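You operate a simulated robot arm through the tools that you are given. There is no shell and no other tool.

The job below is to be done with a simulated robot arm. You get a single attempt, and the scene is never put back.

JOB
Run a fizz test on the sealed can with the blue band.
Fine: can in the fizz well, arm over it, pad down for the test and up again after; can and arm stay; lamp, drink type and turntable untouched. Set down upright: what you pick out. Where these are worked on the way, their far stop is far enough and under half their travel is too little: yellow knob marked fizz pad.

It is judged by the outcome, as a careful person would: the job done as asked, and still so three seconds after it is handed in. It fails if anything else is knocked over, pushed out of place, dropped, spilled or broken.

ROBOT AND FRAMES
A 7-joint arm with a two-finger gripper, fixed in place. Base frame: the origin is on the floor under the middle of its stand, x ahead of it, y to its left, z up; the work surface is at about z = 0.86. Readings come in m, rad, newtons and seconds.
With the tool pointing down near the work surface it reaches from about 0.34 to 0.72 m from the base axis. Its first joint turns from -1.152 to 1.152 rad. Payload 2.45 kg.
The TCP is the grasp point between the finger pads, 0.026 m short of the fingertips. In the tool frame z runs along the fingers and y along their closing line. The gripper opens to 0.096 m; its body begins 0.069 m behind the TCP.
Orientation is told as [roll, pitch, yaw] about the base's x, y, z axes, in that order, counted from this pose: with the fingers straight down and closing along the base's y, the tool's x points along the base's -x, its y along +y and its z along -z.

CONTROLS
- The arm moves only by the tool servo_tool. Its argument "series" is a list of rows, each a list of 7 numbers: the shift along the tool's x, y, z in units of 100 mm (1.0 is 100 mm), then the turn, a rotation vector about the tool's x, y, z in units of 45 degrees (1.0 is 45 degrees), then the closure in counts, from 0 (fully open) to 255 (shut). In form: [[tx, ty, tz, wx, wy, wz, claw], ...]. A call has 1 to 20 rows; each row is the pose to reach, as a shift and turn from the pose commanded when the call began, along the tool's axes at that moment. A call with a number of a shift or a turn outside -1 to 1 is refused whole. A row lasts 0.2 s, in which the tool goes at most 0.05 m and 0.15 rad; a call with a longer step from one row to the next is refused whole, and so is a gripper value outside its range. A pose out of reach is approached as far as the arm can. The call stops where the force on the tool passes 40 N (or 10 N more than at its start, if that is more) or the arm is blocked; 0.2 s more then pass. Each finger travels about 0.05 m/s and halts on what it meets, pressing with about 29 N; the grip force reading is that of the motor and also rises with nothing between the fingers. The clock runs only during rows and for 0.2 s after the last one: add rows that repeat a pose to give the fingers time. The reply holds the time, the measured pose of the TCP, the force on the tool along the base axes, the opening and the grip force, in the units named above and with some noise, with the torque about the TCP (base axes, N m) and any sound that the robot's microphone picked up.
- Cameras (640 x 400 px; columns grow to the right, rows downward): "scene" is fixed at [0.1702, -0.4037, 1.4155]; the picture's right is [0.68, -0.73, 0.00], its down [-0.48, -0.44, -0.76] and it looks along [0.56, 0.52, -0.65] (base axes); focal length 250 px, centre (320, 200). "wrist" rides on the gripper at [0.082, 0.003, -0.098] in the tool frame; the picture's right is [-0.04, 1.00, 0.00], its down [-0.73, -0.03, -0.68] and it looks along [-0.68, -0.03, 0.73] (tool axes); focal length 256 px, centre (320, 200). There is no depth. A picture from a camera that has moved, and an enlarged one, comes with that camera's place and axes in the base frame and with its lens.
- capture(camera): a new picture of that camera. It takes no simulated time.
- enlarge(camera, box): a new picture of the part [left, top, right, bottom] of that camera's present view, enlarged. It takes no simulated time.
- close_job(): hands the job in; it is judged then, once.

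Nothing tells you positions but the pictures and the camera data. Unless the task says otherwise, let go and move clear before handing in.

The tools are called by a JSON object that holds its "name" and its "arguments". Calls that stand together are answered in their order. servo_tool: Moves the arm, as the interface text tells. Its arguments: {"type":"object","properties":{"series":{"type":"array"}},"required":["series"]} The other tools are called the same way: capture (camera) takes a picture; enlarge (camera, box) takes an enlarged picture of a part of a camera's view; close_job () hands the job in.

At the start:

```text
time_s: 0.0
eef_pos: [0.3435, 0.0955, 1.2379]
orientation: [0.001, 0.0, 0.0]
wrist_force: [-0.1, 0.0, 0.0]
wrist_torque: [0.01, 0.02, 0.0]
grip_width: 0.0958
grasp_force: 0.0
```

scene: 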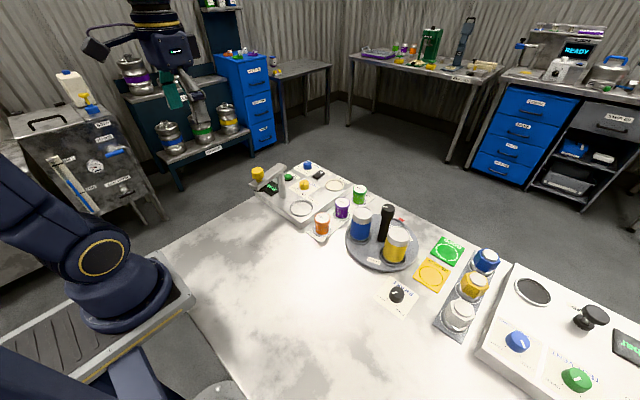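
wrist: 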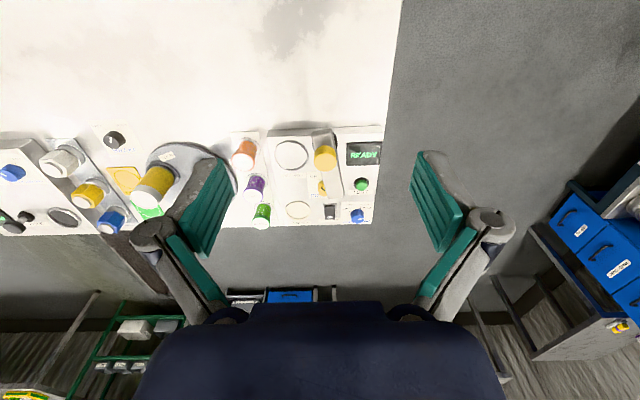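

I see a work surface with a fizz-test device on the left (READY screen, yellow knob), cans in trays, a turntable with cans, and another device on the right. I'll zoom in to identify labels before moving.

{"name": "enlarge", "arguments": {"camera": "scene", "box": [230, 140, 390, 240]}}

{"name": "enlarge", "arguments": {"camera": "scene", "box": [330, 180, 530, 340]}}

{"name": "enlarge", "arguments": {"camera": "scene", "box": [470, 250, 640, 400]}}

{"name": "enlarge", "arguments": {"camera": "wrist", "box": [220, 110, 400, 230]}}

{"name": "enlarge", "arguments": {"camera": "wrist", "box": [0, 110, 240, 250]}}

```text
4.00 times, centred on (310, 190) of scene
camera zoom: at [0.1702, -0.4037, 1.4155], right [0.68, -0.73, 0.0], down [-0.48, -0.44, -0.76], along [0.56, 0.52, -0.65], focal length 1000 px, centre (360, 240)
```

zoom: 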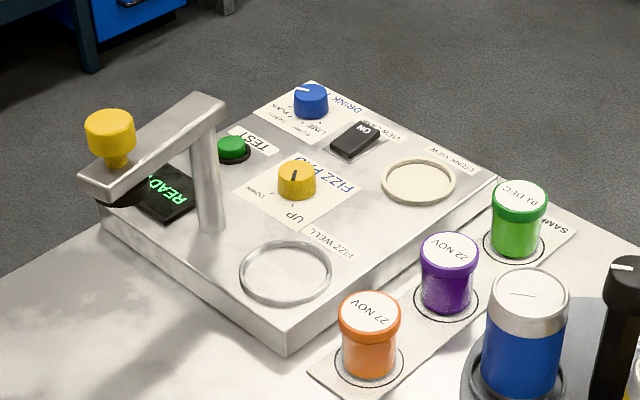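

```text
2.50 times, centred on (430, 260) of scene
camera zoom: at [0.1702, -0.4037, 1.4155], right [0.68, -0.73, 0.0], down [-0.48, -0.44, -0.76], along [0.56, 0.52, -0.65], focal length 625 px, centre (45, 50)
```

zoom: 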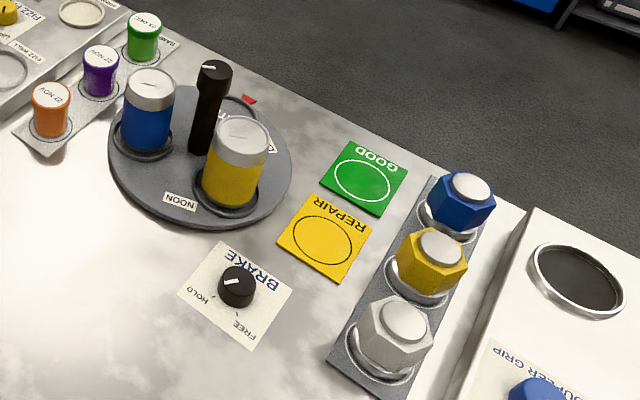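

```text
2.67 times, centred on (555, 325) of scene
camera zoom: at [0.1702, -0.4037, 1.4155], right [0.68, -0.73, 0.0], down [-0.48, -0.44, -0.76], along [0.56, 0.52, -0.65], focal length 667 px, centre (-307, -133)
```

zoom: 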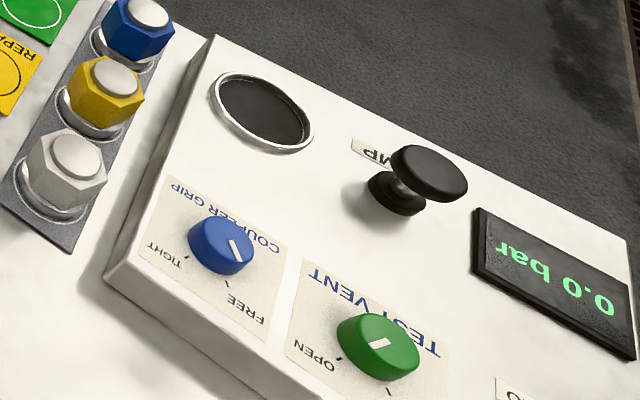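

```text
3.33 times, centred on (310, 170) of wrist
camera zoom: at [0.2629, 0.0974, 1.3363], right [0.04, 1.0, 0.0], down [0.73, -0.03, 0.68], along [0.68, -0.03, -0.73], focal length 853 px, centre (353, 300)
```

zoom: 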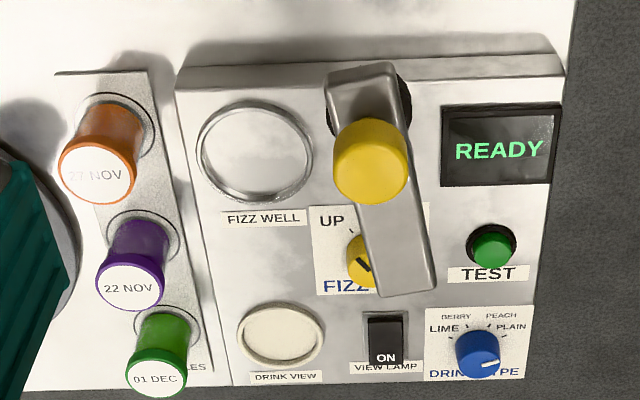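

```text
2.67 times, centred on (120, 180) of wrist
camera zoom: at [0.2629, 0.0974, 1.3363], right [0.04, 1.0, 0.0], down [0.73, -0.03, 0.68], along [0.68, -0.03, -0.73], focal length 683 px, centre (853, 253)
```

zoom: 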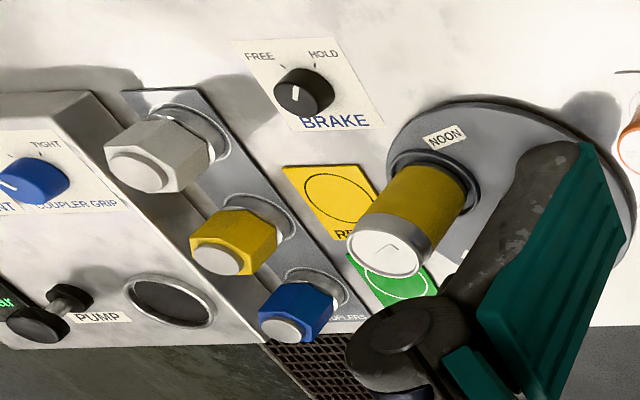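

The scene shows the blue-banded can on the turntable at roughly (0.58, -0.17). The fizz well is near (0.547, 0.026), the swing-arm post near (0.547, 0.11), and the FIZZ PAD knob near (0.62, 0.086). I'll move the wrist camera sideways to see the turntable clearly.

{"name": "servo_tool", "arguments": {"series": [[0, -0.4, 0, 0, 0, 0, 0], [0, -0.8, 0, 0, 0, 0, 0], [0, -1.0, 0, 0, 0, 0, 0]]}}

{"name": "servo_tool", "arguments": {"series": [[0, -0.4, 0, 0, 0, 0, 0], [0, -0.8, 0, 0, 0, 0, 0], [0, -1.0, 0, 0, 0, 0, 0], [0, -1.0, 0, 0, 0, 0, 0]]}}

{"name": "capture", "arguments": {"camera": "wrist"}}

```text
time_s: 0.8
eef_pos: [0.3442, -0.0066, 1.2397]
orientation: [0.001, -0.002, 0.002]
wrist_force: [0.1, -0.5, -0.8]
wrist_torque: [0.03, 0.01, 0.04]
grip_width: 0.0962
grasp_force: 0.0
```

```text
time_s: 1.8
eef_pos: [0.3428, -0.1044, 1.239]
orientation: [0.001, -0.001, 0.002]
wrist_force: [0.6, -0.1, -0.1]
wrist_torque: [0.01, -0.02, 0.02]
grip_width: 0.0958
grasp_force: 0.0
```

```text
taken
camera wrist: at [0.2615, -0.1017, 1.3367], right [0.04, 1.0, 0.0], down [0.73, -0.03, 0.68], along [0.68, -0.03, -0.73], focal length 256 px, centre (320, 200)
```

wrist: 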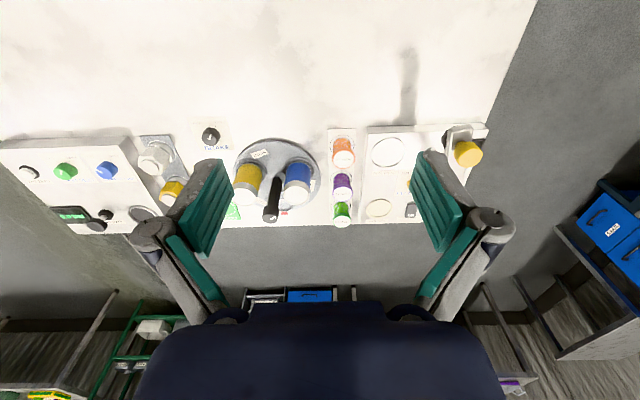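

{"name": "enlarge", "arguments": {"camera": "wrist", "box": [220, 120, 360, 240]}}

{"name": "enlarge", "arguments": {"camera": "wrist", "box": [130, 110, 250, 230]}}

{"name": "enlarge", "arguments": {"camera": "wrist", "box": [350, 110, 500, 230]}}

{"name": "enlarge", "arguments": {"camera": "scene", "box": [335, 190, 435, 280]}}

```text
3.33 times, centred on (290, 180) of wrist
camera zoom: at [0.2615, -0.1017, 1.3367], right [0.04, 1.0, 0.0], down [0.73, -0.03, 0.68], along [0.68, -0.03, -0.73], focal length 853 px, centre (420, 267)
```

zoom: 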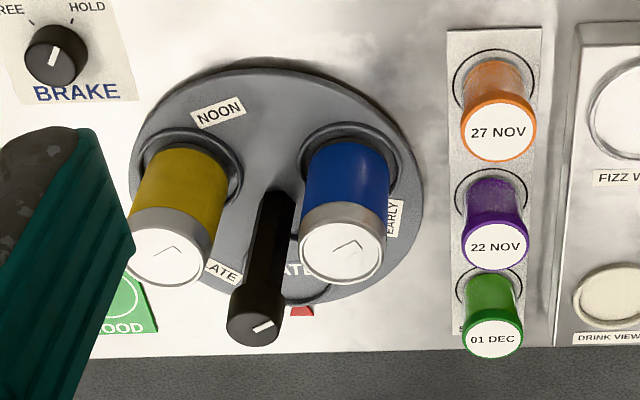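

```text
3.33 times, centred on (190, 170) of wrist
camera zoom: at [0.2615, -0.1017, 1.3367], right [0.04, 1.0, 0.0], down [0.73, -0.03, 0.68], along [0.68, -0.03, -0.73], focal length 853 px, centre (753, 300)
```

zoom: 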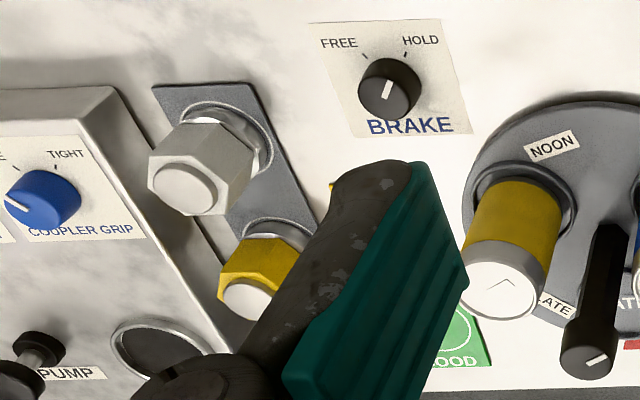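

```text
3.33 times, centred on (425, 170) of wrist
camera zoom: at [0.2615, -0.1017, 1.3367], right [0.04, 1.0, 0.0], down [0.73, -0.03, 0.68], along [0.68, -0.03, -0.73], focal length 853 px, centre (-30, 300)
```

zoom: 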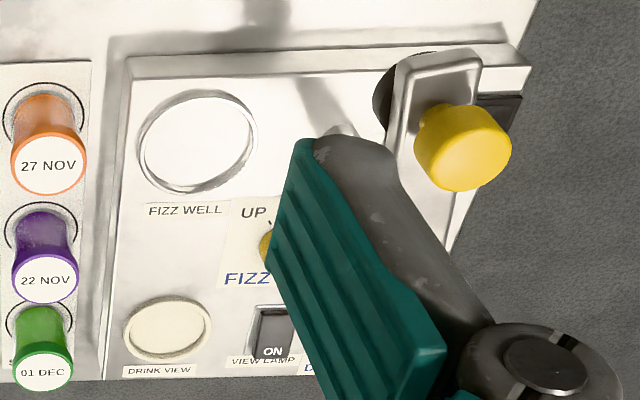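

```text
4.44 times, centred on (385, 235) of scene
camera zoom: at [0.1702, -0.4037, 1.4155], right [0.68, -0.73, 0.0], down [-0.48, -0.44, -0.76], along [0.56, 0.52, -0.65], focal length 1112 px, centre (31, 44)
```

zoom: 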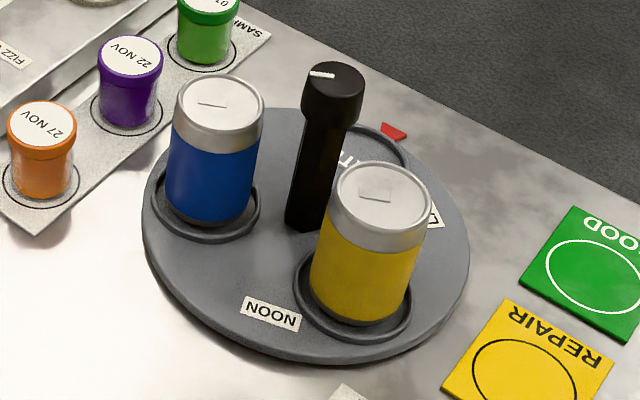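

The brake mark sits at HOLD, and the only blue-banded can is on the turntable at about (0.59, -0.162) with its lid near z 0.967. I'll check the finger shape and the sample jars before planning the approach.

{"name": "enlarge", "arguments": {"camera": "wrist", "box": [120, 140, 270, 330]}}

{"name": "enlarge", "arguments": {"camera": "scene", "box": [100, 0, 260, 180]}}

{"name": "enlarge", "arguments": {"camera": "scene", "box": [245, 155, 345, 225]}}

```text
2.11 times, centred on (195, 235) of wrist
camera zoom: at [0.2615, -0.1017, 1.3367], right [0.04, 1.0, 0.0], down [0.73, -0.03, 0.68], along [0.68, -0.03, -0.73], focal length 539 px, centre (583, 126)
```

zoom: 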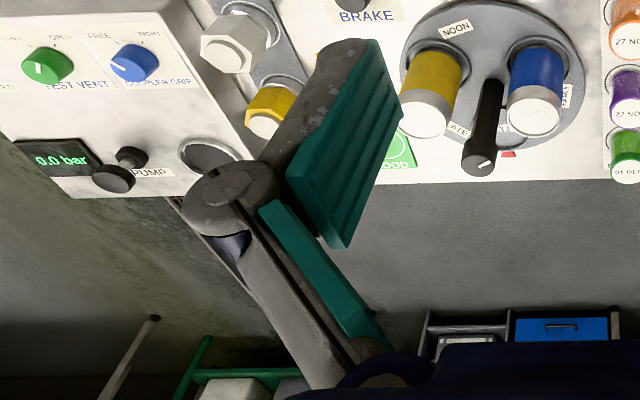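

```text
2.22 times, centred on (180, 90) of scene
camera zoom: at [0.1702, -0.4037, 1.4155], right [0.68, -0.73, 0.0], down [-0.48, -0.44, -0.76], along [0.56, 0.52, -0.65], focal length 556 px, centre (631, 444)
```

zoom: 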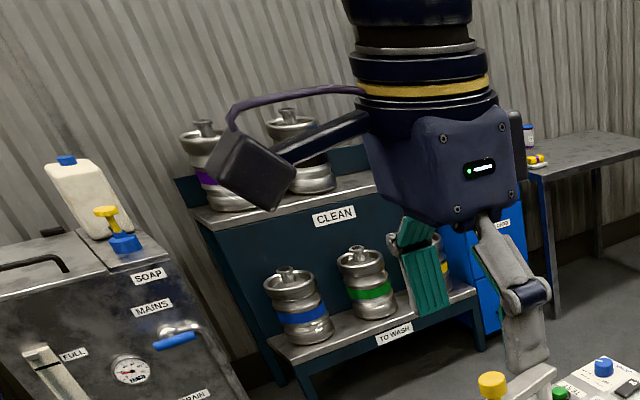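

```text
5.71 times, centred on (295, 190) of scene
camera zoom: at [0.1702, -0.4037, 1.4155], right [0.68, -0.73, 0.0], down [-0.48, -0.44, -0.76], along [0.56, 0.52, -0.65], focal length 1429 px, centre (463, 257)
```

zoom: 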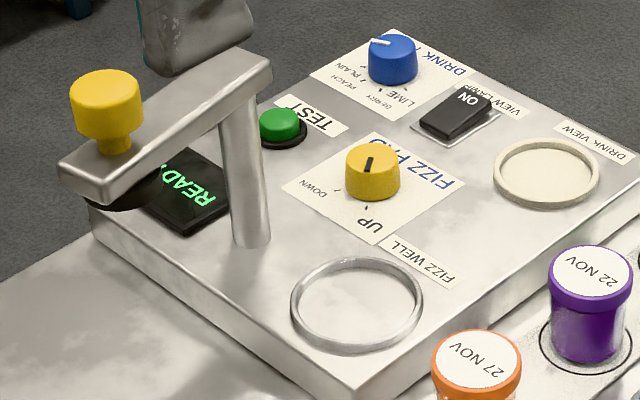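

The well, pad knob and TEST button are all visible, and the gripper pads are about 28 mm wide. I'll turn the gripper to yaw 90° so it closes along x and the camera points toward -y, which keeps it clear of the turntable post and the swing-arm post.

{"name": "servo_tool", "arguments": {"series": [[-0.15, 0, 0, 0, 0, -0.167, 0], [-0.3, 0, 0, 0, 0, -0.333, 0], [-0.45, 0, 0, 0, 0, -0.5, 0], [-0.6, 0, 0, 0, 0, -0.667, 0], [-0.75, 0, 0, 0, 0, -0.833, 0], [-0.9, 0, 0, 0, 0, -1.0, 0], [-0.9, 0, 0, 0, 0, -1.0, 0]]}}

{"name": "servo_tool", "arguments": {"series": [[0, 0, 0, 0, 0, -0.167, 0], [0, 0, 0, 0, 0, -0.333, 0], [0, 0, 0, 0, 0, -0.5, 0], [0, 0, 0, 0, 0, -0.667, 0], [0, 0, 0, 0, 0, -0.833, 0], [0, 0, 0, 0, 0, -1.0, 0], [0, 0, 0, 0, 0, -1.0, 0]]}}

{"name": "capture", "arguments": {"camera": "wrist"}}

{"name": "capture", "arguments": {"camera": "scene"}}

```text
time_s: 3.4
eef_pos: [0.4337, -0.1055, 1.2399]
orientation: [0.001, 0.0, 0.787]
wrist_force: [0.7, 0.2, -0.2]
wrist_torque: [-0.03, 0.04, 0.02]
grip_width: 0.0961
grasp_force: 0.0
```

```text
time_s: 5.0
eef_pos: [0.4331, -0.1046, 1.2392]
orientation: [0.0, 0.0, 1.575]
wrist_force: [0.4, 0.3, 0.6]
wrist_torque: [-0.03, 0.0, 0.02]
grip_width: 0.0959
grasp_force: 0.0
```

```text
taken
camera wrist: at [0.4313, -0.187, 1.3367], right [-1.0, 0.04, 0.0], down [0.03, 0.73, 0.68], along [0.03, 0.68, -0.73], focal length 256 px, centre (320, 200)
```

wrist: 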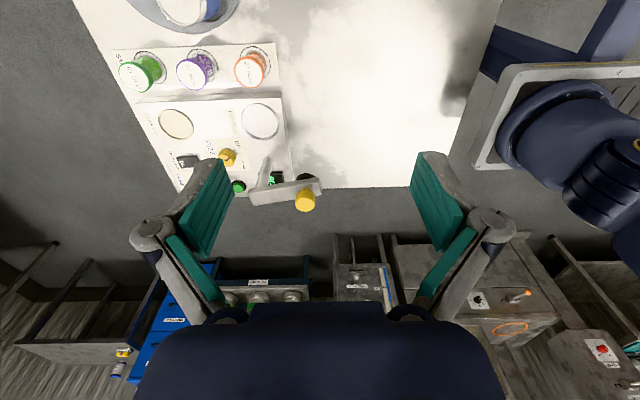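

```text
taken
```

scene: 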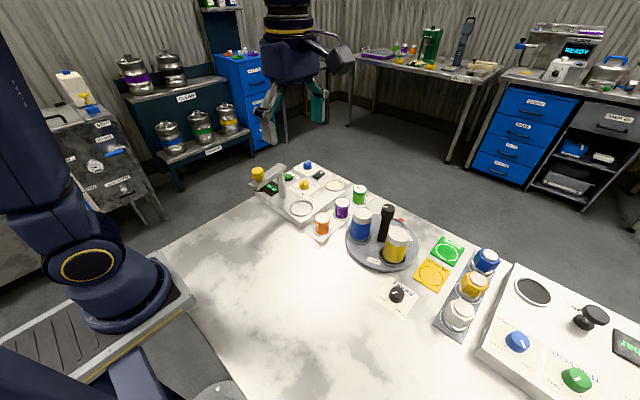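

The yaw of 90° was reached without trouble, and this gives a third viewpoint. I'll zoom on the fizz device from here to refine positions.

{"name": "enlarge", "arguments": {"camera": "wrist", "box": [160, 90, 340, 220]}}

{"name": "enlarge", "arguments": {"camera": "wrist", "box": [100, 0, 290, 110]}}

```text
3.08 times, centred on (250, 155) of wrist
camera zoom: at [0.4313, -0.187, 1.3367], right [-1.0, 0.04, 0.0], down [0.03, 0.73, 0.68], along [0.03, 0.68, -0.73], focal length 788 px, centre (535, 338)
```

zoom: 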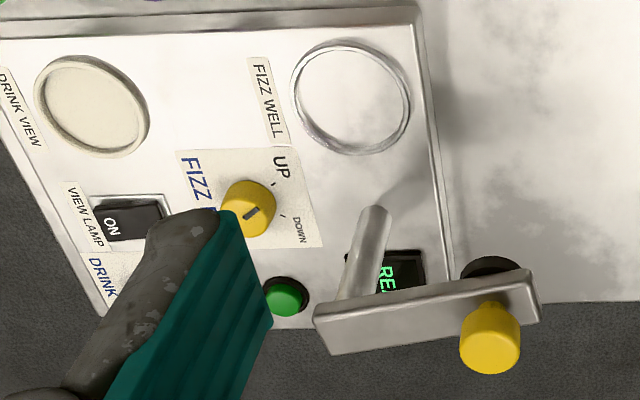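

```text
3.37 times, centred on (195, 55) of wrist
camera zoom: at [0.4313, -0.187, 1.3367], right [-1.0, 0.04, 0.0], down [0.03, 0.73, 0.68], along [0.03, 0.68, -0.73], focal length 862 px, centre (741, 688)
```

zoom: 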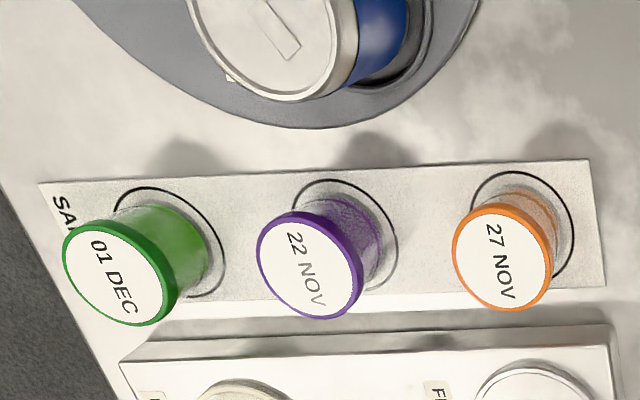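

From three views I put the well at about (0.548, 0.025), the arm post at (0.55, 0.11), its handle at (0.465, 0.096) up to z 1.041, the pad knob at (0.624, 0.088) and TEST at (0.622, 0.168). Next I'll move above the blue can and check alignment.

{"name": "servo_tool", "arguments": {"series": [[0.2, -0.4, 0, 0, 0, 0, 0], [0.4, -0.75, 0.1, 0, 0, 0, 0], [0.57, -1.0, 0.3, 0, 0, 0, 0], [0.57, -1.0, 0.3, 0, 0, 0, 0]]}}

{"name": "servo_tool", "arguments": {"series": [[0, -0.3, 0.3, 0, 0, 0, 0], [0, -0.57, 0.6, 0, 0, 0, 0], [0, -0.57, 0.9, 0, 0, 0, 0], [0, -0.57, 0.9, 0, 0, 0, 0]]}}

{"name": "capture", "arguments": {"camera": "wrist"}}

{"name": "enlarge", "arguments": {"camera": "scene", "box": [310, 100, 470, 280]}}

```text
time_s: 6.0
eef_pos: [0.5319, -0.1614, 1.2083]
orientation: [-0.001, 0.0, 1.571]
wrist_force: [0.1, 0.2, -0.6]
wrist_torque: [0.0, 0.01, 0.0]
grip_width: 0.0961
grasp_force: 0.1
```

```text
time_s: 7.0
eef_pos: [0.5902, -0.1614, 1.1168]
orientation: [-0.002, 0.001, 1.572]
wrist_force: [0.1, 1.3, -1.3]
wrist_torque: [0.02, 0.02, 0.01]
grip_width: 0.0956
grasp_force: 0.0
```

```text
taken
camera wrist: at [0.5877, -0.2444, 1.2145], right [-1.0, 0.04, 0.0], down [0.03, 0.73, 0.68], along [0.03, 0.68, -0.73], focal length 256 px, centre (320, 200)
```

wrist: 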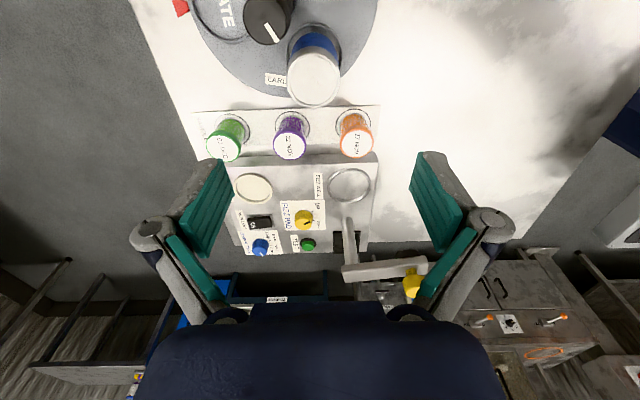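

```text
2.22 times, centred on (390, 190) of scene
camera zoom: at [0.1702, -0.4037, 1.4155], right [0.68, -0.73, 0.0], down [-0.48, -0.44, -0.76], along [0.56, 0.52, -0.65], focal length 556 px, centre (164, 222)
```

zoom: 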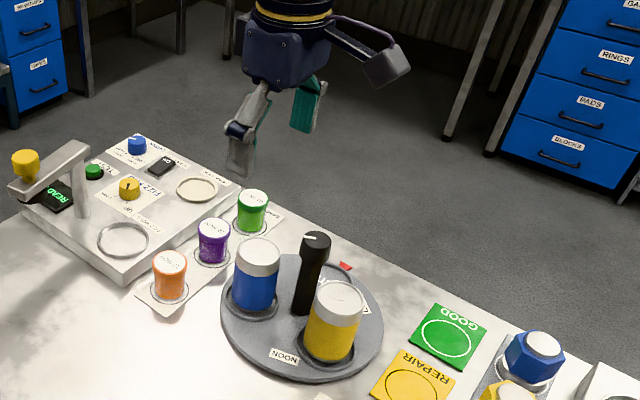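

{"name": "enlarge", "arguments": {"camera": "wrist", "box": [230, 0, 400, 110]}}

{"name": "enlarge", "arguments": {"camera": "scene", "box": [340, 200, 400, 250]}}

```text
3.64 times, centred on (315, 55) of wrist
camera zoom: at [0.5877, -0.2444, 1.2145], right [-1.0, 0.04, 0.0], down [0.03, 0.73, 0.68], along [0.03, 0.68, -0.73], focal length 931 px, centre (338, 727)
```

zoom: 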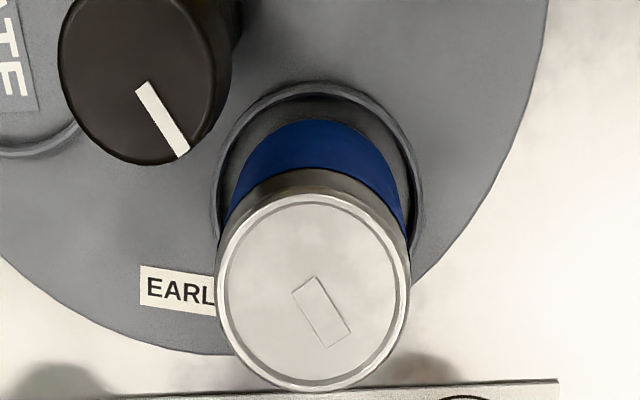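

```text
8.00 times, centred on (370, 225) of scene
camera zoom: at [0.1702, -0.4037, 1.4155], right [0.68, -0.73, 0.0], down [-0.48, -0.44, -0.76], along [0.56, 0.52, -0.65], focal length 2001 px, centre (-80, 0)
```

zoom: 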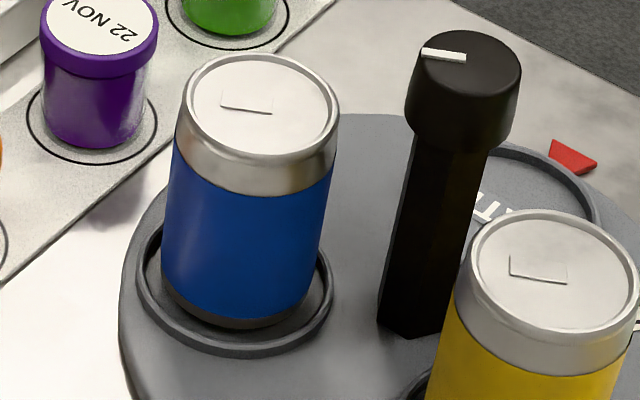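

The can centre refines to about (0.597, -0.163) with its base near z 0.878. I'll shift slightly and lower in stages with the gripper open.

{"name": "servo_tool", "arguments": {"series": [[0.015, -0.07, 0.2, 0, 0, 0, 0], [0.015, -0.07, 0.5, 0, 0, 0, 0], [0.015, -0.07, 0.8, 0, 0, 0, 0], [0.015, -0.07, 0.95, 0, 0, 0, 0], [0.015, -0.07, 0.95, 0, 0, 0, 0]]}}

{"name": "enlarge", "arguments": {"camera": "scene", "box": [310, 130, 450, 270]}}

{"name": "capture", "arguments": {"camera": "wrist"}}

```text
time_s: 8.2
eef_pos: [0.5975, -0.1649, 1.0211]
orientation: [0.0, 0.0, 1.571]
wrist_force: [-0.4, -0.3, -0.2]
wrist_torque: [-0.03, -0.01, -0.01]
grip_width: 0.096
grasp_force: 0.0
```

```text
2.86 times, centred on (380, 200) of scene
camera zoom: at [0.1702, -0.4037, 1.4155], right [0.68, -0.73, 0.0], down [-0.48, -0.44, -0.76], along [0.56, 0.52, -0.65], focal length 714 px, centre (149, 200)
```

zoom: 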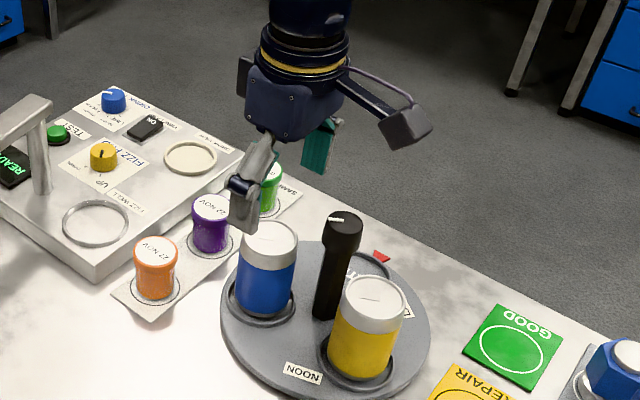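

```text
taken
camera wrist: at [0.5949, -0.2464, 1.1192], right [-1.0, 0.04, 0.0], down [0.03, 0.73, 0.68], along [0.03, 0.68, -0.73], focal length 256 px, centre (320, 200)
```

wrist: 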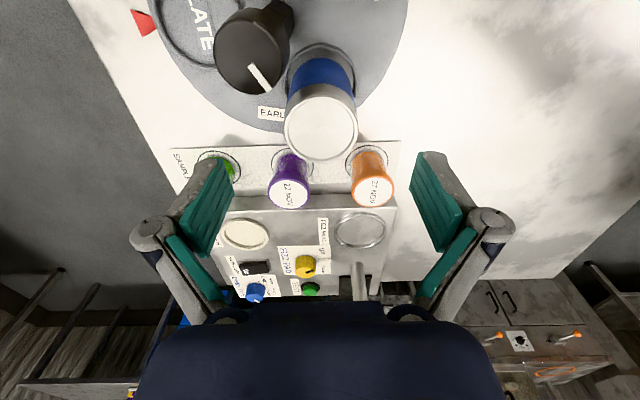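

The can is centred between the open fingers (lid about (0.598, -0.166)). I'll lower to grip height and then close.

{"name": "servo_tool", "arguments": {"series": [[0, 0, 0.25, 0, 0, 0, 0], [0, 0, 0.5, 0, 0, 0, 0], [0, 0, 0.7, 0, 0, 0, 0], [0, 0, 0.85, 0, 0, 0, 0], [0, 0, 0.93, 0, 0, 0, 0], [0, 0, 0.93, 0, 0, 0, 0]]}}

{"name": "capture", "arguments": {"camera": "wrist"}}

{"name": "enlarge", "arguments": {"camera": "scene", "box": [310, 150, 450, 270]}}

```text
time_s: 9.6
eef_pos: [0.5973, -0.1639, 0.9297]
orientation: [-0.001, 0.001, 1.57]
wrist_force: [0.5, 0.7, 0.1]
wrist_torque: [0.01, -0.01, -0.01]
grip_width: 0.096
grasp_force: 0.1
```

```text
taken
camera wrist: at [0.5948, -0.2464, 1.0277], right [-1.0, 0.04, 0.0], down [0.03, 0.73, 0.68], along [0.03, 0.68, -0.73], focal length 256 px, centre (320, 200)
```

wrist: 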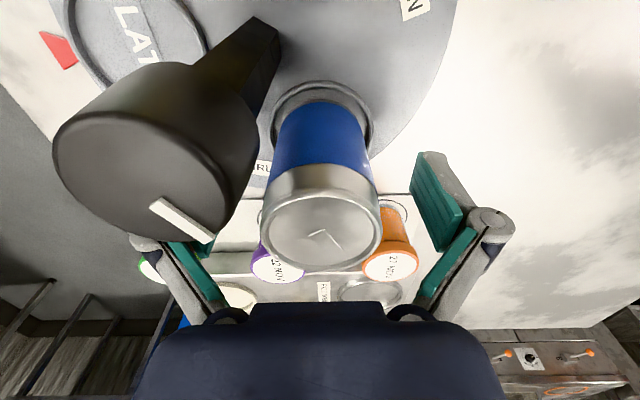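

```text
3.33 times, centred on (380, 210) of scene
camera zoom: at [0.1702, -0.4037, 1.4155], right [0.68, -0.73, 0.0], down [-0.48, -0.44, -0.76], along [0.56, 0.52, -0.65], focal length 834 px, centre (120, 167)
```

zoom: 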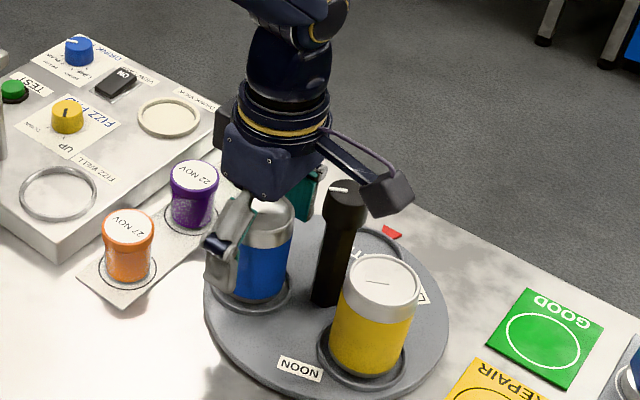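

The fingers straddle the can with no contact and the camera housing clears the turntable post. Closing the gripper now.

{"name": "servo_tool", "arguments": {"series": [[0, 0, 0, 0, 0, 0, 60], [0, 0, 0, 0, 0, 0, 90], [0, 0, 0, 0, 0, 0, 120], [0, 0, 0, 0, 0, 0, 160], [0, 0, 0, 0, 0, 0, 200], [0, 0, 0, 0, 0, 0, 255], [0, 0, 0, 0, 0, 0, 255], [0, 0, 0, 0, 0, 0, 255]]}}

{"name": "enlarge", "arguments": {"camera": "scene", "box": [310, 150, 450, 270]}}

{"name": "capture", "arguments": {"camera": "wrist"}}

```text
time_s: 11.4
eef_pos: [0.5974, -0.1632, 0.9306]
orientation: [-0.001, -0.001, 1.57]
wrist_force: [-1.4, -0.4, 1.4]
wrist_torque: [0.06, 0.04, -0.05]
grip_width: 0.0519
grasp_force: 28.7
```

```text
3.33 times, centred on (380, 210) of scene
camera zoom: at [0.1702, -0.4037, 1.4155], right [0.68, -0.73, 0.0], down [-0.48, -0.44, -0.76], along [0.56, 0.52, -0.65], focal length 834 px, centre (120, 167)
```

zoom: 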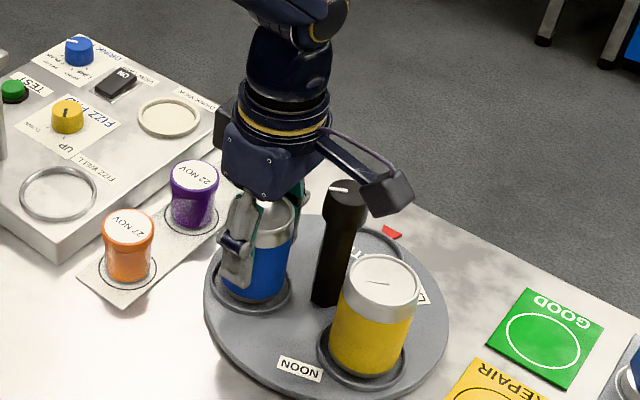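

```text
taken
camera wrist: at [0.5949, -0.2464, 1.0281], right [-1.0, 0.04, 0.0], down [0.03, 0.73, 0.68], along [0.03, 0.68, -0.73], focal length 256 px, centre (320, 200)
```

wrist: 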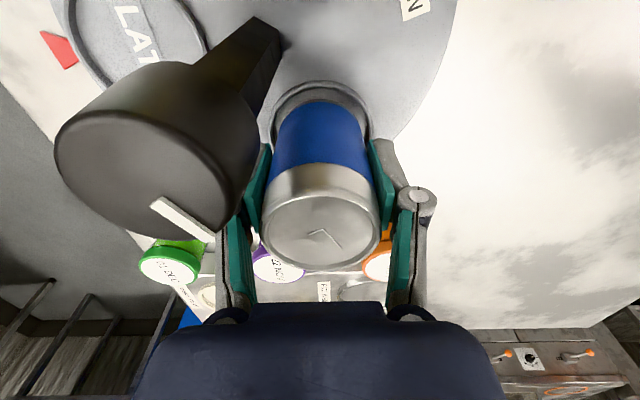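

The can is gripped at 52 mm width. I'll lift straight up.

{"name": "servo_tool", "arguments": {"series": [[0, 0, -0.1, 0, 0, 0, 255], [0, 0, -0.3, 0, 0, 0, 255], [0, 0, -0.55, 0, 0, 0, 255], [0, 0, -0.8, 0, 0, 0, 255], [0, 0, -1.0, 0, 0, 0, 255], [0, 0, -1.0, 0, 0, 0, 255]]}}

{"name": "capture", "arguments": {"camera": "scene"}}

{"name": "capture", "arguments": {"camera": "wrist"}}

```text
time_s: 12.8
eef_pos: [0.5969, -0.1616, 1.0324]
orientation: [0.0, -0.001, 1.571]
wrist_force: [0.1, -0.4, -1.1]
wrist_torque: [0.02, 0.01, 0.01]
grip_width: 0.052
grasp_force: 28.8
```

```text
taken
```

scene: 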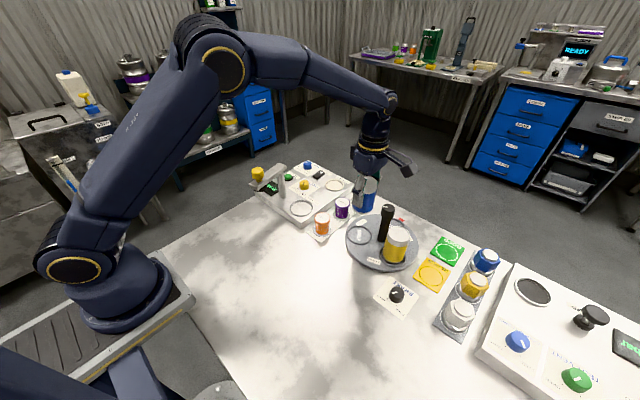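

```text
taken
camera wrist: at [0.5941, -0.2437, 1.1291], right [-1.0, 0.04, 0.0], down [0.03, 0.73, 0.68], along [0.03, 0.68, -0.73], focal length 256 px, centre (320, 200)
```

wrist: 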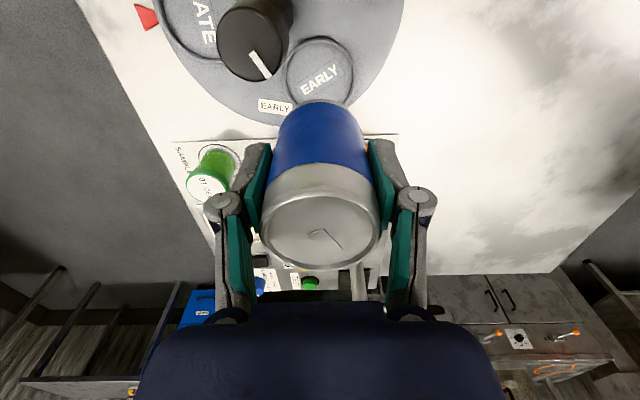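

The can is lifted clear, the EARLY slot is empty and nothing else has moved. I'll measure how the can sits in the grip so I can centre it on the well.

{"name": "enlarge", "arguments": {"camera": "scene", "box": [330, 140, 420, 250]}}

{"name": "enlarge", "arguments": {"camera": "wrist", "box": [220, 20, 420, 280]}}

```text
3.64 times, centred on (375, 195) of scene
camera zoom: at [0.1703, -0.4037, 1.4155], right [0.68, -0.73, 0.0], down [-0.48, -0.44, -0.76], along [0.56, 0.52, -0.65], focal length 909 px, centre (120, 218)
```

zoom: 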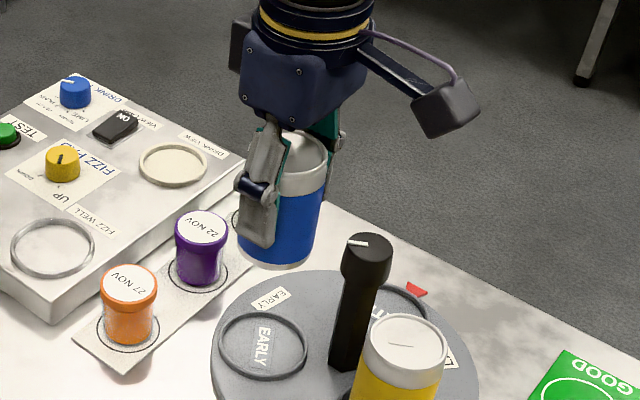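

```text
1.54 times, centred on (320, 150) of wrist
camera zoom: at [0.5941, -0.2437, 1.1291], right [-1.0, 0.04, 0.0], down [0.03, 0.73, 0.68], along [0.03, 0.68, -0.73], focal length 394 px, centre (320, 277)
```

zoom: 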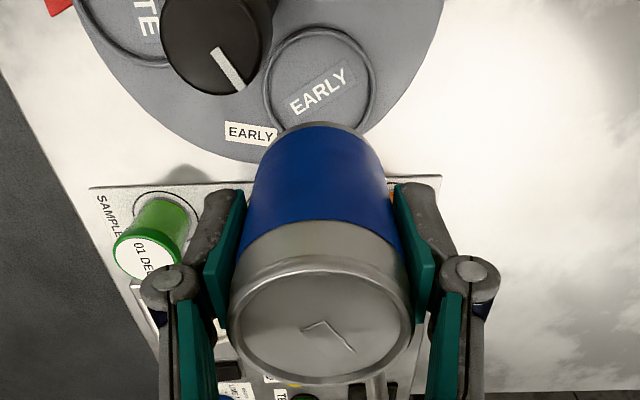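

The wrist views agree on the can sitting at about TCP + (0, -2 mm), and on the well ring centre at (0.552, 0.026) with its top near z 0.89. I'll carry the can over the jars to above the well.

{"name": "servo_tool", "arguments": {"series": [[-0.1, 0.03, -0.2, 0, 0, 0, 255], [-0.4, 0.1, -0.3, 0, 0, 0, 255], [-0.75, 0.18, -0.3, 0, 0, 0, 255], [-0.95, 0.23, -0.3, 0, 0, 0, 255]]}}

{"name": "servo_tool", "arguments": {"series": [[-0.35, 0.1, 0, 0, 0, 0, 255], [-0.7, 0.18, 0, 0, 0, 0, 255], [-0.94, 0.225, 0, 0, 0, 0, 255], [-0.94, 0.225, 0, 0, 0, 0, 255]]}}

{"name": "capture", "arguments": {"camera": "wrist"}}

{"name": "enlarge", "arguments": {"camera": "scene", "box": [240, 100, 380, 230]}}

```text
time_s: 13.8
eef_pos: [0.5756, -0.0673, 1.0604]
orientation: [0.001, 0.0, 1.573]
wrist_force: [-0.7, -0.3, -0.9]
wrist_torque: [-0.02, 0.01, 0.02]
grip_width: 0.0517
grasp_force: 28.8
```

```text
time_s: 14.8
eef_pos: [0.5523, 0.0256, 1.0629]
orientation: [0.0, 0.001, 1.572]
wrist_force: [-1.0, 0.5, -1.4]
wrist_torque: [0.01, 0.0, 0.01]
grip_width: 0.0518
grasp_force: 28.5
```

```text
taken
camera wrist: at [0.5498, -0.0564, 1.1601], right [-1.0, 0.04, 0.0], down [0.03, 0.73, 0.68], along [0.03, 0.68, -0.73], focal length 256 px, centre (320, 200)
```

wrist: 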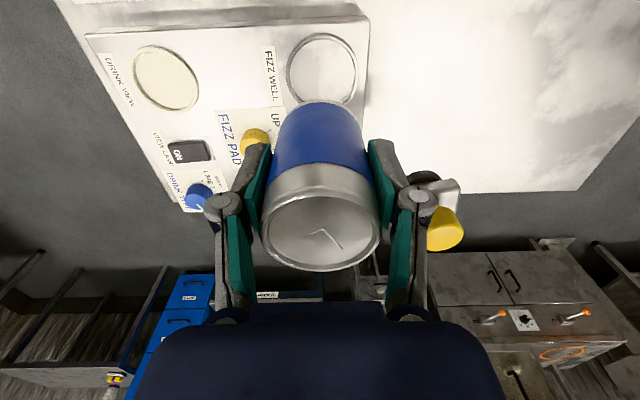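

```text
3.08 times, centred on (310, 165) of scene
camera zoom: at [0.1703, -0.4037, 1.4155], right [0.68, -0.73, 0.0], down [-0.48, -0.44, -0.76], along [0.56, 0.52, -0.65], focal length 770 px, centre (351, 308)
```

zoom: 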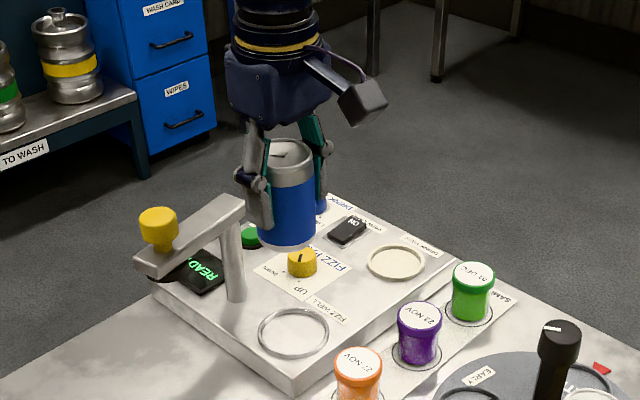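

{"name": "enlarge", "arguments": {"camera": "wrist", "box": [260, 15, 390, 125]}}

```text
3.64 times, centred on (325, 70) of wrist
camera zoom: at [0.5498, -0.0564, 1.1601], right [-1.0, 0.04, 0.0], down [0.03, 0.73, 0.68], along [0.03, 0.68, -0.73], focal length 931 px, centre (302, 673)
```

zoom: 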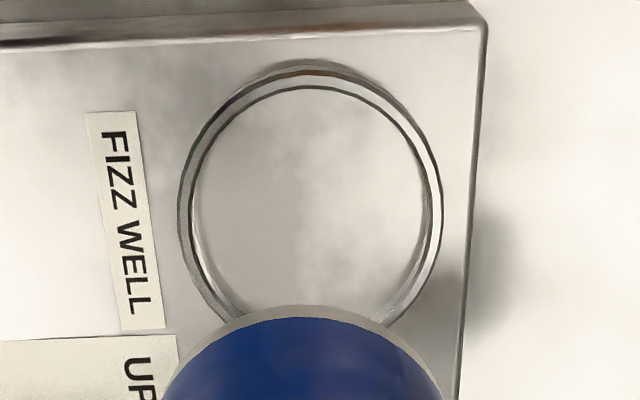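

The can is centred over the well within the ring's ~6 mm clearance. I'll lower to just above, then feel for contact in small steps.

{"name": "servo_tool", "arguments": {"series": [[0, 0.01, 0.25, 0, 0, 0, 255], [0, 0.01, 0.5, 0, 0, 0, 255], [0, 0.01, 0.75, 0, 0, 0, 255], [0, 0.01, 0.93, 0, 0, 0, 255], [0, 0.01, 0.93, 0, 0, 0, 255]]}}

{"name": "capture", "arguments": {"camera": "wrist"}}

{"name": "enlarge", "arguments": {"camera": "scene", "box": [250, 140, 350, 230]}}

```text
time_s: 16.0
eef_pos: [0.552, 0.0261, 0.9692]
orientation: [-0.001, 0.0, 1.571]
wrist_force: [0.6, -0.7, -2.3]
wrist_torque: [-0.01, -0.01, 0.01]
grip_width: 0.0517
grasp_force: 29.2
```

```text
taken
camera wrist: at [0.5491, -0.0563, 1.0661], right [-1.0, 0.04, 0.0], down [0.03, 0.73, 0.68], along [0.03, 0.68, -0.73], focal length 256 px, centre (320, 200)
```

wrist: 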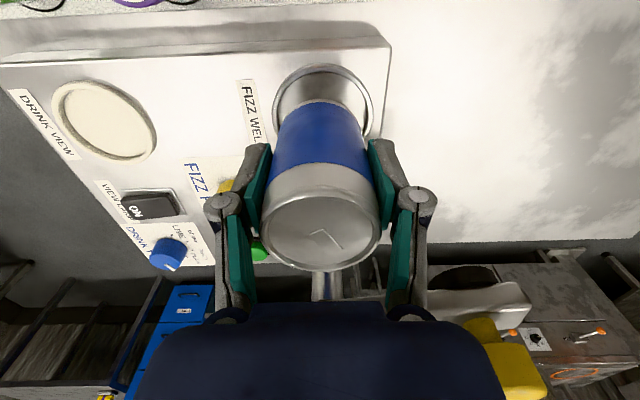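

```text
4.44 times, centred on (300, 185) of scene
camera zoom: at [0.1703, -0.4037, 1.4155], right [0.68, -0.73, 0.0], down [-0.48, -0.44, -0.76], along [0.56, 0.52, -0.65], focal length 1112 px, centre (409, 267)
```

zoom: 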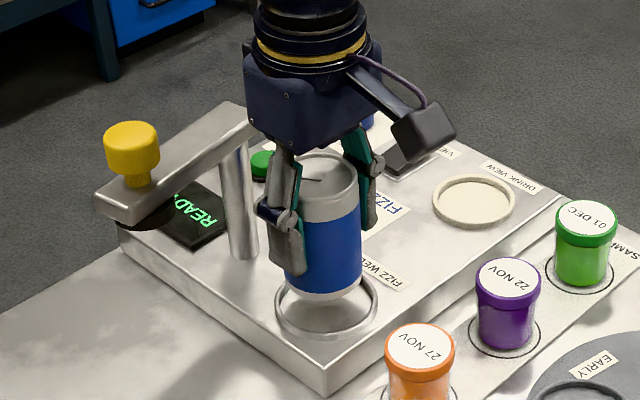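

{"name": "servo_tool", "arguments": {"series": [[0, 0, 0.06, 0, 0, 0, 255], [0, 0, 0.12, 0, 0, 0, 255], [0, 0, 0.12, 0, 0, 0, 255]]}}

{"name": "enlarge", "arguments": {"camera": "scene", "box": [280, 165, 340, 225]}}

{"name": "enlarge", "arguments": {"camera": "wrist", "box": [240, 40, 400, 160]}}

```text
time_s: 16.8
eef_pos: [0.5513, 0.0257, 0.9565]
orientation: [0.001, 0.0, 1.569]
wrist_force: [-0.1, 0.0, -1.0]
wrist_torque: [0.0, 0.03, -0.03]
grip_width: 0.0517
grasp_force: 28.6
```

```text
6.67 times, centred on (310, 195) of scene
camera zoom: at [0.1703, -0.4037, 1.4155], right [0.68, -0.73, 0.0], down [-0.48, -0.44, -0.76], along [0.56, 0.52, -0.65], focal length 1667 px, centre (387, 233)
```

zoom: 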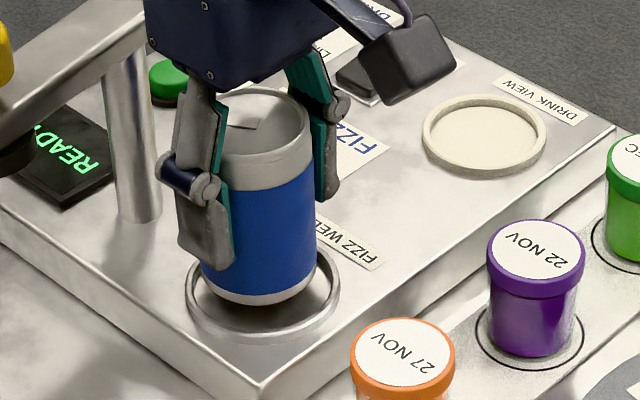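

```text
3.33 times, centred on (320, 100) of wrist
camera zoom: at [0.5484, -0.0565, 1.0537], right [-1.0, 0.04, 0.0], down [0.03, 0.73, 0.68], along [0.03, 0.68, -0.73], focal length 853 px, centre (320, 533)
```

zoom: 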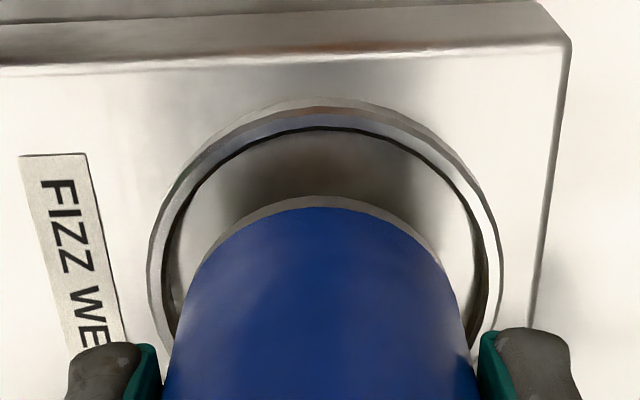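

The can is inside the ring outline and still above the floor. Continuing down in small steps.

{"name": "servo_tool", "arguments": {"series": [[0, 0, 0.03, 0, 0, 0, 255], [0, 0, 0.06, 0, 0, 0, 255], [0, 0, 0.06, 0, 0, 0, 255]]}}

{"name": "enlarge", "arguments": {"camera": "scene", "box": [280, 165, 340, 225]}}

{"name": "enlarge", "arguments": {"camera": "wrist", "box": [240, 40, 400, 160]}}

```text
time_s: 17.6
eef_pos: [0.551, 0.0246, 0.9493]
orientation: [0.0, 0.0, 1.572]
wrist_force: [0.0, 0.4, -0.9]
wrist_torque: [0.02, 0.03, -0.02]
grip_width: 0.0518
grasp_force: 29.4
```

```text
6.67 times, centred on (310, 195) of scene
camera zoom: at [0.1703, -0.4037, 1.4155], right [0.68, -0.73, 0.0], down [-0.48, -0.44, -0.76], along [0.56, 0.52, -0.65], focal length 1667 px, centre (387, 233)
```

zoom: 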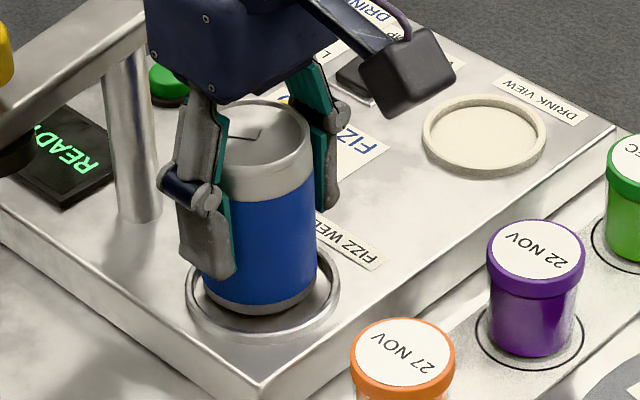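

```text
3.33 times, centred on (320, 100) of wrist
camera zoom: at [0.5488, -0.0562, 1.0474], right [-1.0, 0.04, 0.0], down [0.03, 0.73, 0.68], along [0.03, 0.68, -0.73], focal length 853 px, centre (320, 533)
```

zoom: 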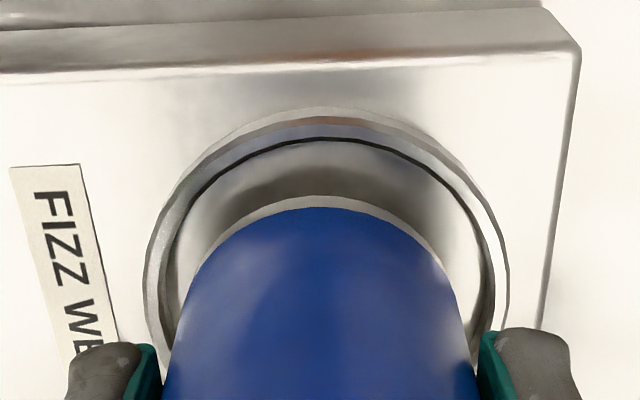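

{"name": "servo_tool", "arguments": {"series": [[0, 0, 0.02, 0, 0, 0, 255], [0, 0, 0.04, 0, 0, 0, 255], [0, 0, 0.04, 0, 0, 0, 255]]}}

{"name": "servo_tool", "arguments": {"series": [[0, 0, 0.02, 0, 0, 0, 255], [0, 0, 0.02, 0, 0, 0, 255]]}}

{"name": "enlarge", "arguments": {"camera": "wrist", "box": [240, 40, 400, 160]}}

```text
time_s: 18.4
eef_pos: [0.551, 0.0262, 0.9483]
orientation: [-0.005, 0.001, 1.572]
wrist_force: [-2.8, -1.2, 17.1]
wrist_torque: [0.04, 0.1, -0.09]
grip_width: 0.0514
grasp_force: 29.1
```

```text
time_s: 19.0
eef_pos: [0.5518, 0.0258, 0.9449]
orientation: [-0.003, 0.0, 1.573]
wrist_force: [4.0, 0.8, 17.3]
wrist_torque: [0.08, -0.11, -0.02]
grip_width: 0.0513
grasp_force: 29.3
```

```text
3.33 times, centred on (320, 100) of wrist
camera zoom: at [0.5492, -0.0559, 1.0422], right [-1.0, 0.04, 0.0], down [0.03, 0.73, 0.68], along [0.03, 0.68, -0.73], focal length 853 px, centre (320, 533)
```

zoom: 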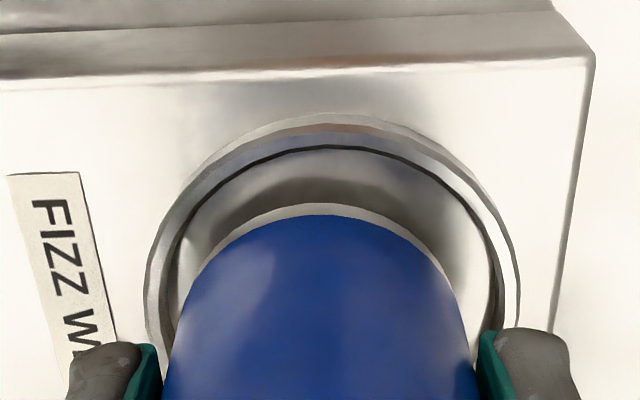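

Contact is confirmed at about 17 N with TCP z at 0.945. I need to check the can sits on the well floor rather than on the ring.

{"name": "enlarge", "arguments": {"camera": "scene", "box": [285, 180, 330, 225]}}

{"name": "capture", "arguments": {"camera": "wrist"}}

```text
8.89 times, centred on (308, 202) of scene
camera zoom: at [0.17, -0.4037, 1.4155], right [0.68, -0.73, 0.0], down [-0.48, -0.44, -0.76], along [0.56, 0.52, -0.65], focal length 2223 px, centre (431, 178)
```

zoom: 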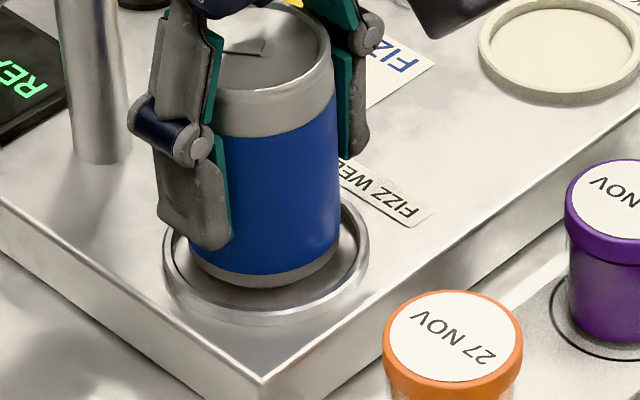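

```text
taken
camera wrist: at [0.5492, -0.0559, 1.0422], right [-1.0, 0.04, 0.0], down [0.03, 0.73, 0.68], along [0.03, 0.68, -0.73], focal length 256 px, centre (320, 200)
```

wrist: 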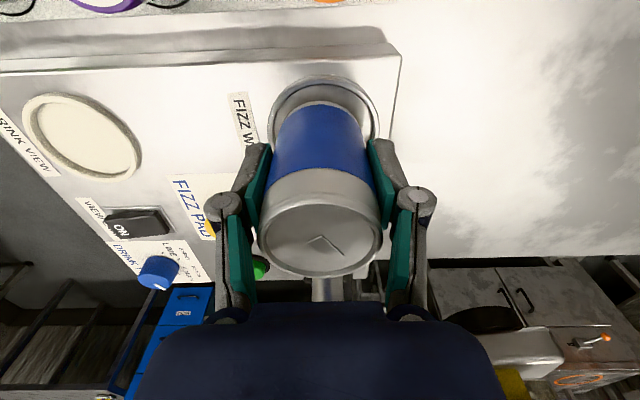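

The can looks offset by roughly 4 mm toward the far side of the ring. I'll lift a few millimetres, shift it back by (-2, -4) mm and lower again, checking whether it seats deeper.

{"name": "servo_tool", "arguments": {"series": [[0, 0, -0.04, 0, 0, 0, 255], [0, 0, -0.07, 0, 0, 0, 255], [0.02, 0.01, -0.07, 0, 0, 0, 255], [0.04, 0.02, -0.07, 0, 0, 0, 255], [0.04, 0.02, -0.07, 0, 0, 0, 255]]}}

{"name": "enlarge", "arguments": {"camera": "wrist", "box": [240, 40, 400, 160]}}

{"name": "enlarge", "arguments": {"camera": "scene", "box": [285, 180, 330, 225]}}

```text
time_s: 20.2
eef_pos: [0.5488, 0.0215, 0.9513]
orientation: [-0.001, 0.0, 1.569]
wrist_force: [-0.5, -0.8, -1.7]
wrist_torque: [-0.02, 0.01, 0.01]
grip_width: 0.0515
grasp_force: 29.3
```

```text
3.33 times, centred on (320, 100) of wrist
camera zoom: at [0.5468, -0.0612, 1.0483], right [-1.0, 0.04, 0.0], down [0.03, 0.73, 0.68], along [0.03, 0.68, -0.73], focal length 853 px, centre (320, 533)
```

zoom: 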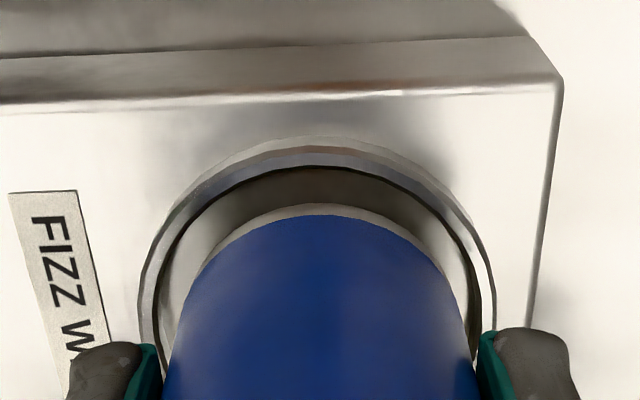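

```text
8.89 times, centred on (308, 202) of scene
camera zoom: at [0.1703, -0.4037, 1.4155], right [0.68, -0.73, 0.0], down [-0.48, -0.44, -0.76], along [0.56, 0.52, -0.65], focal length 2223 px, centre (431, 178)
```

zoom: 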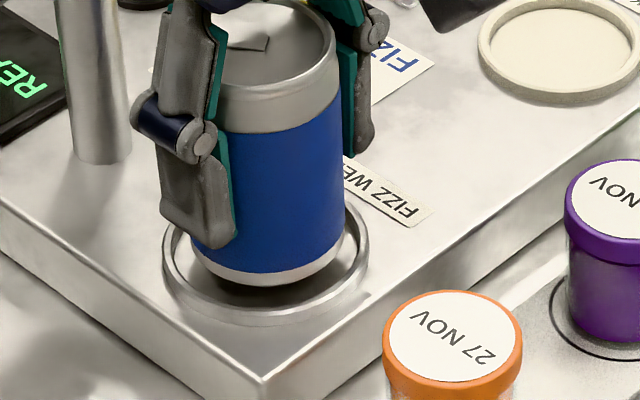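

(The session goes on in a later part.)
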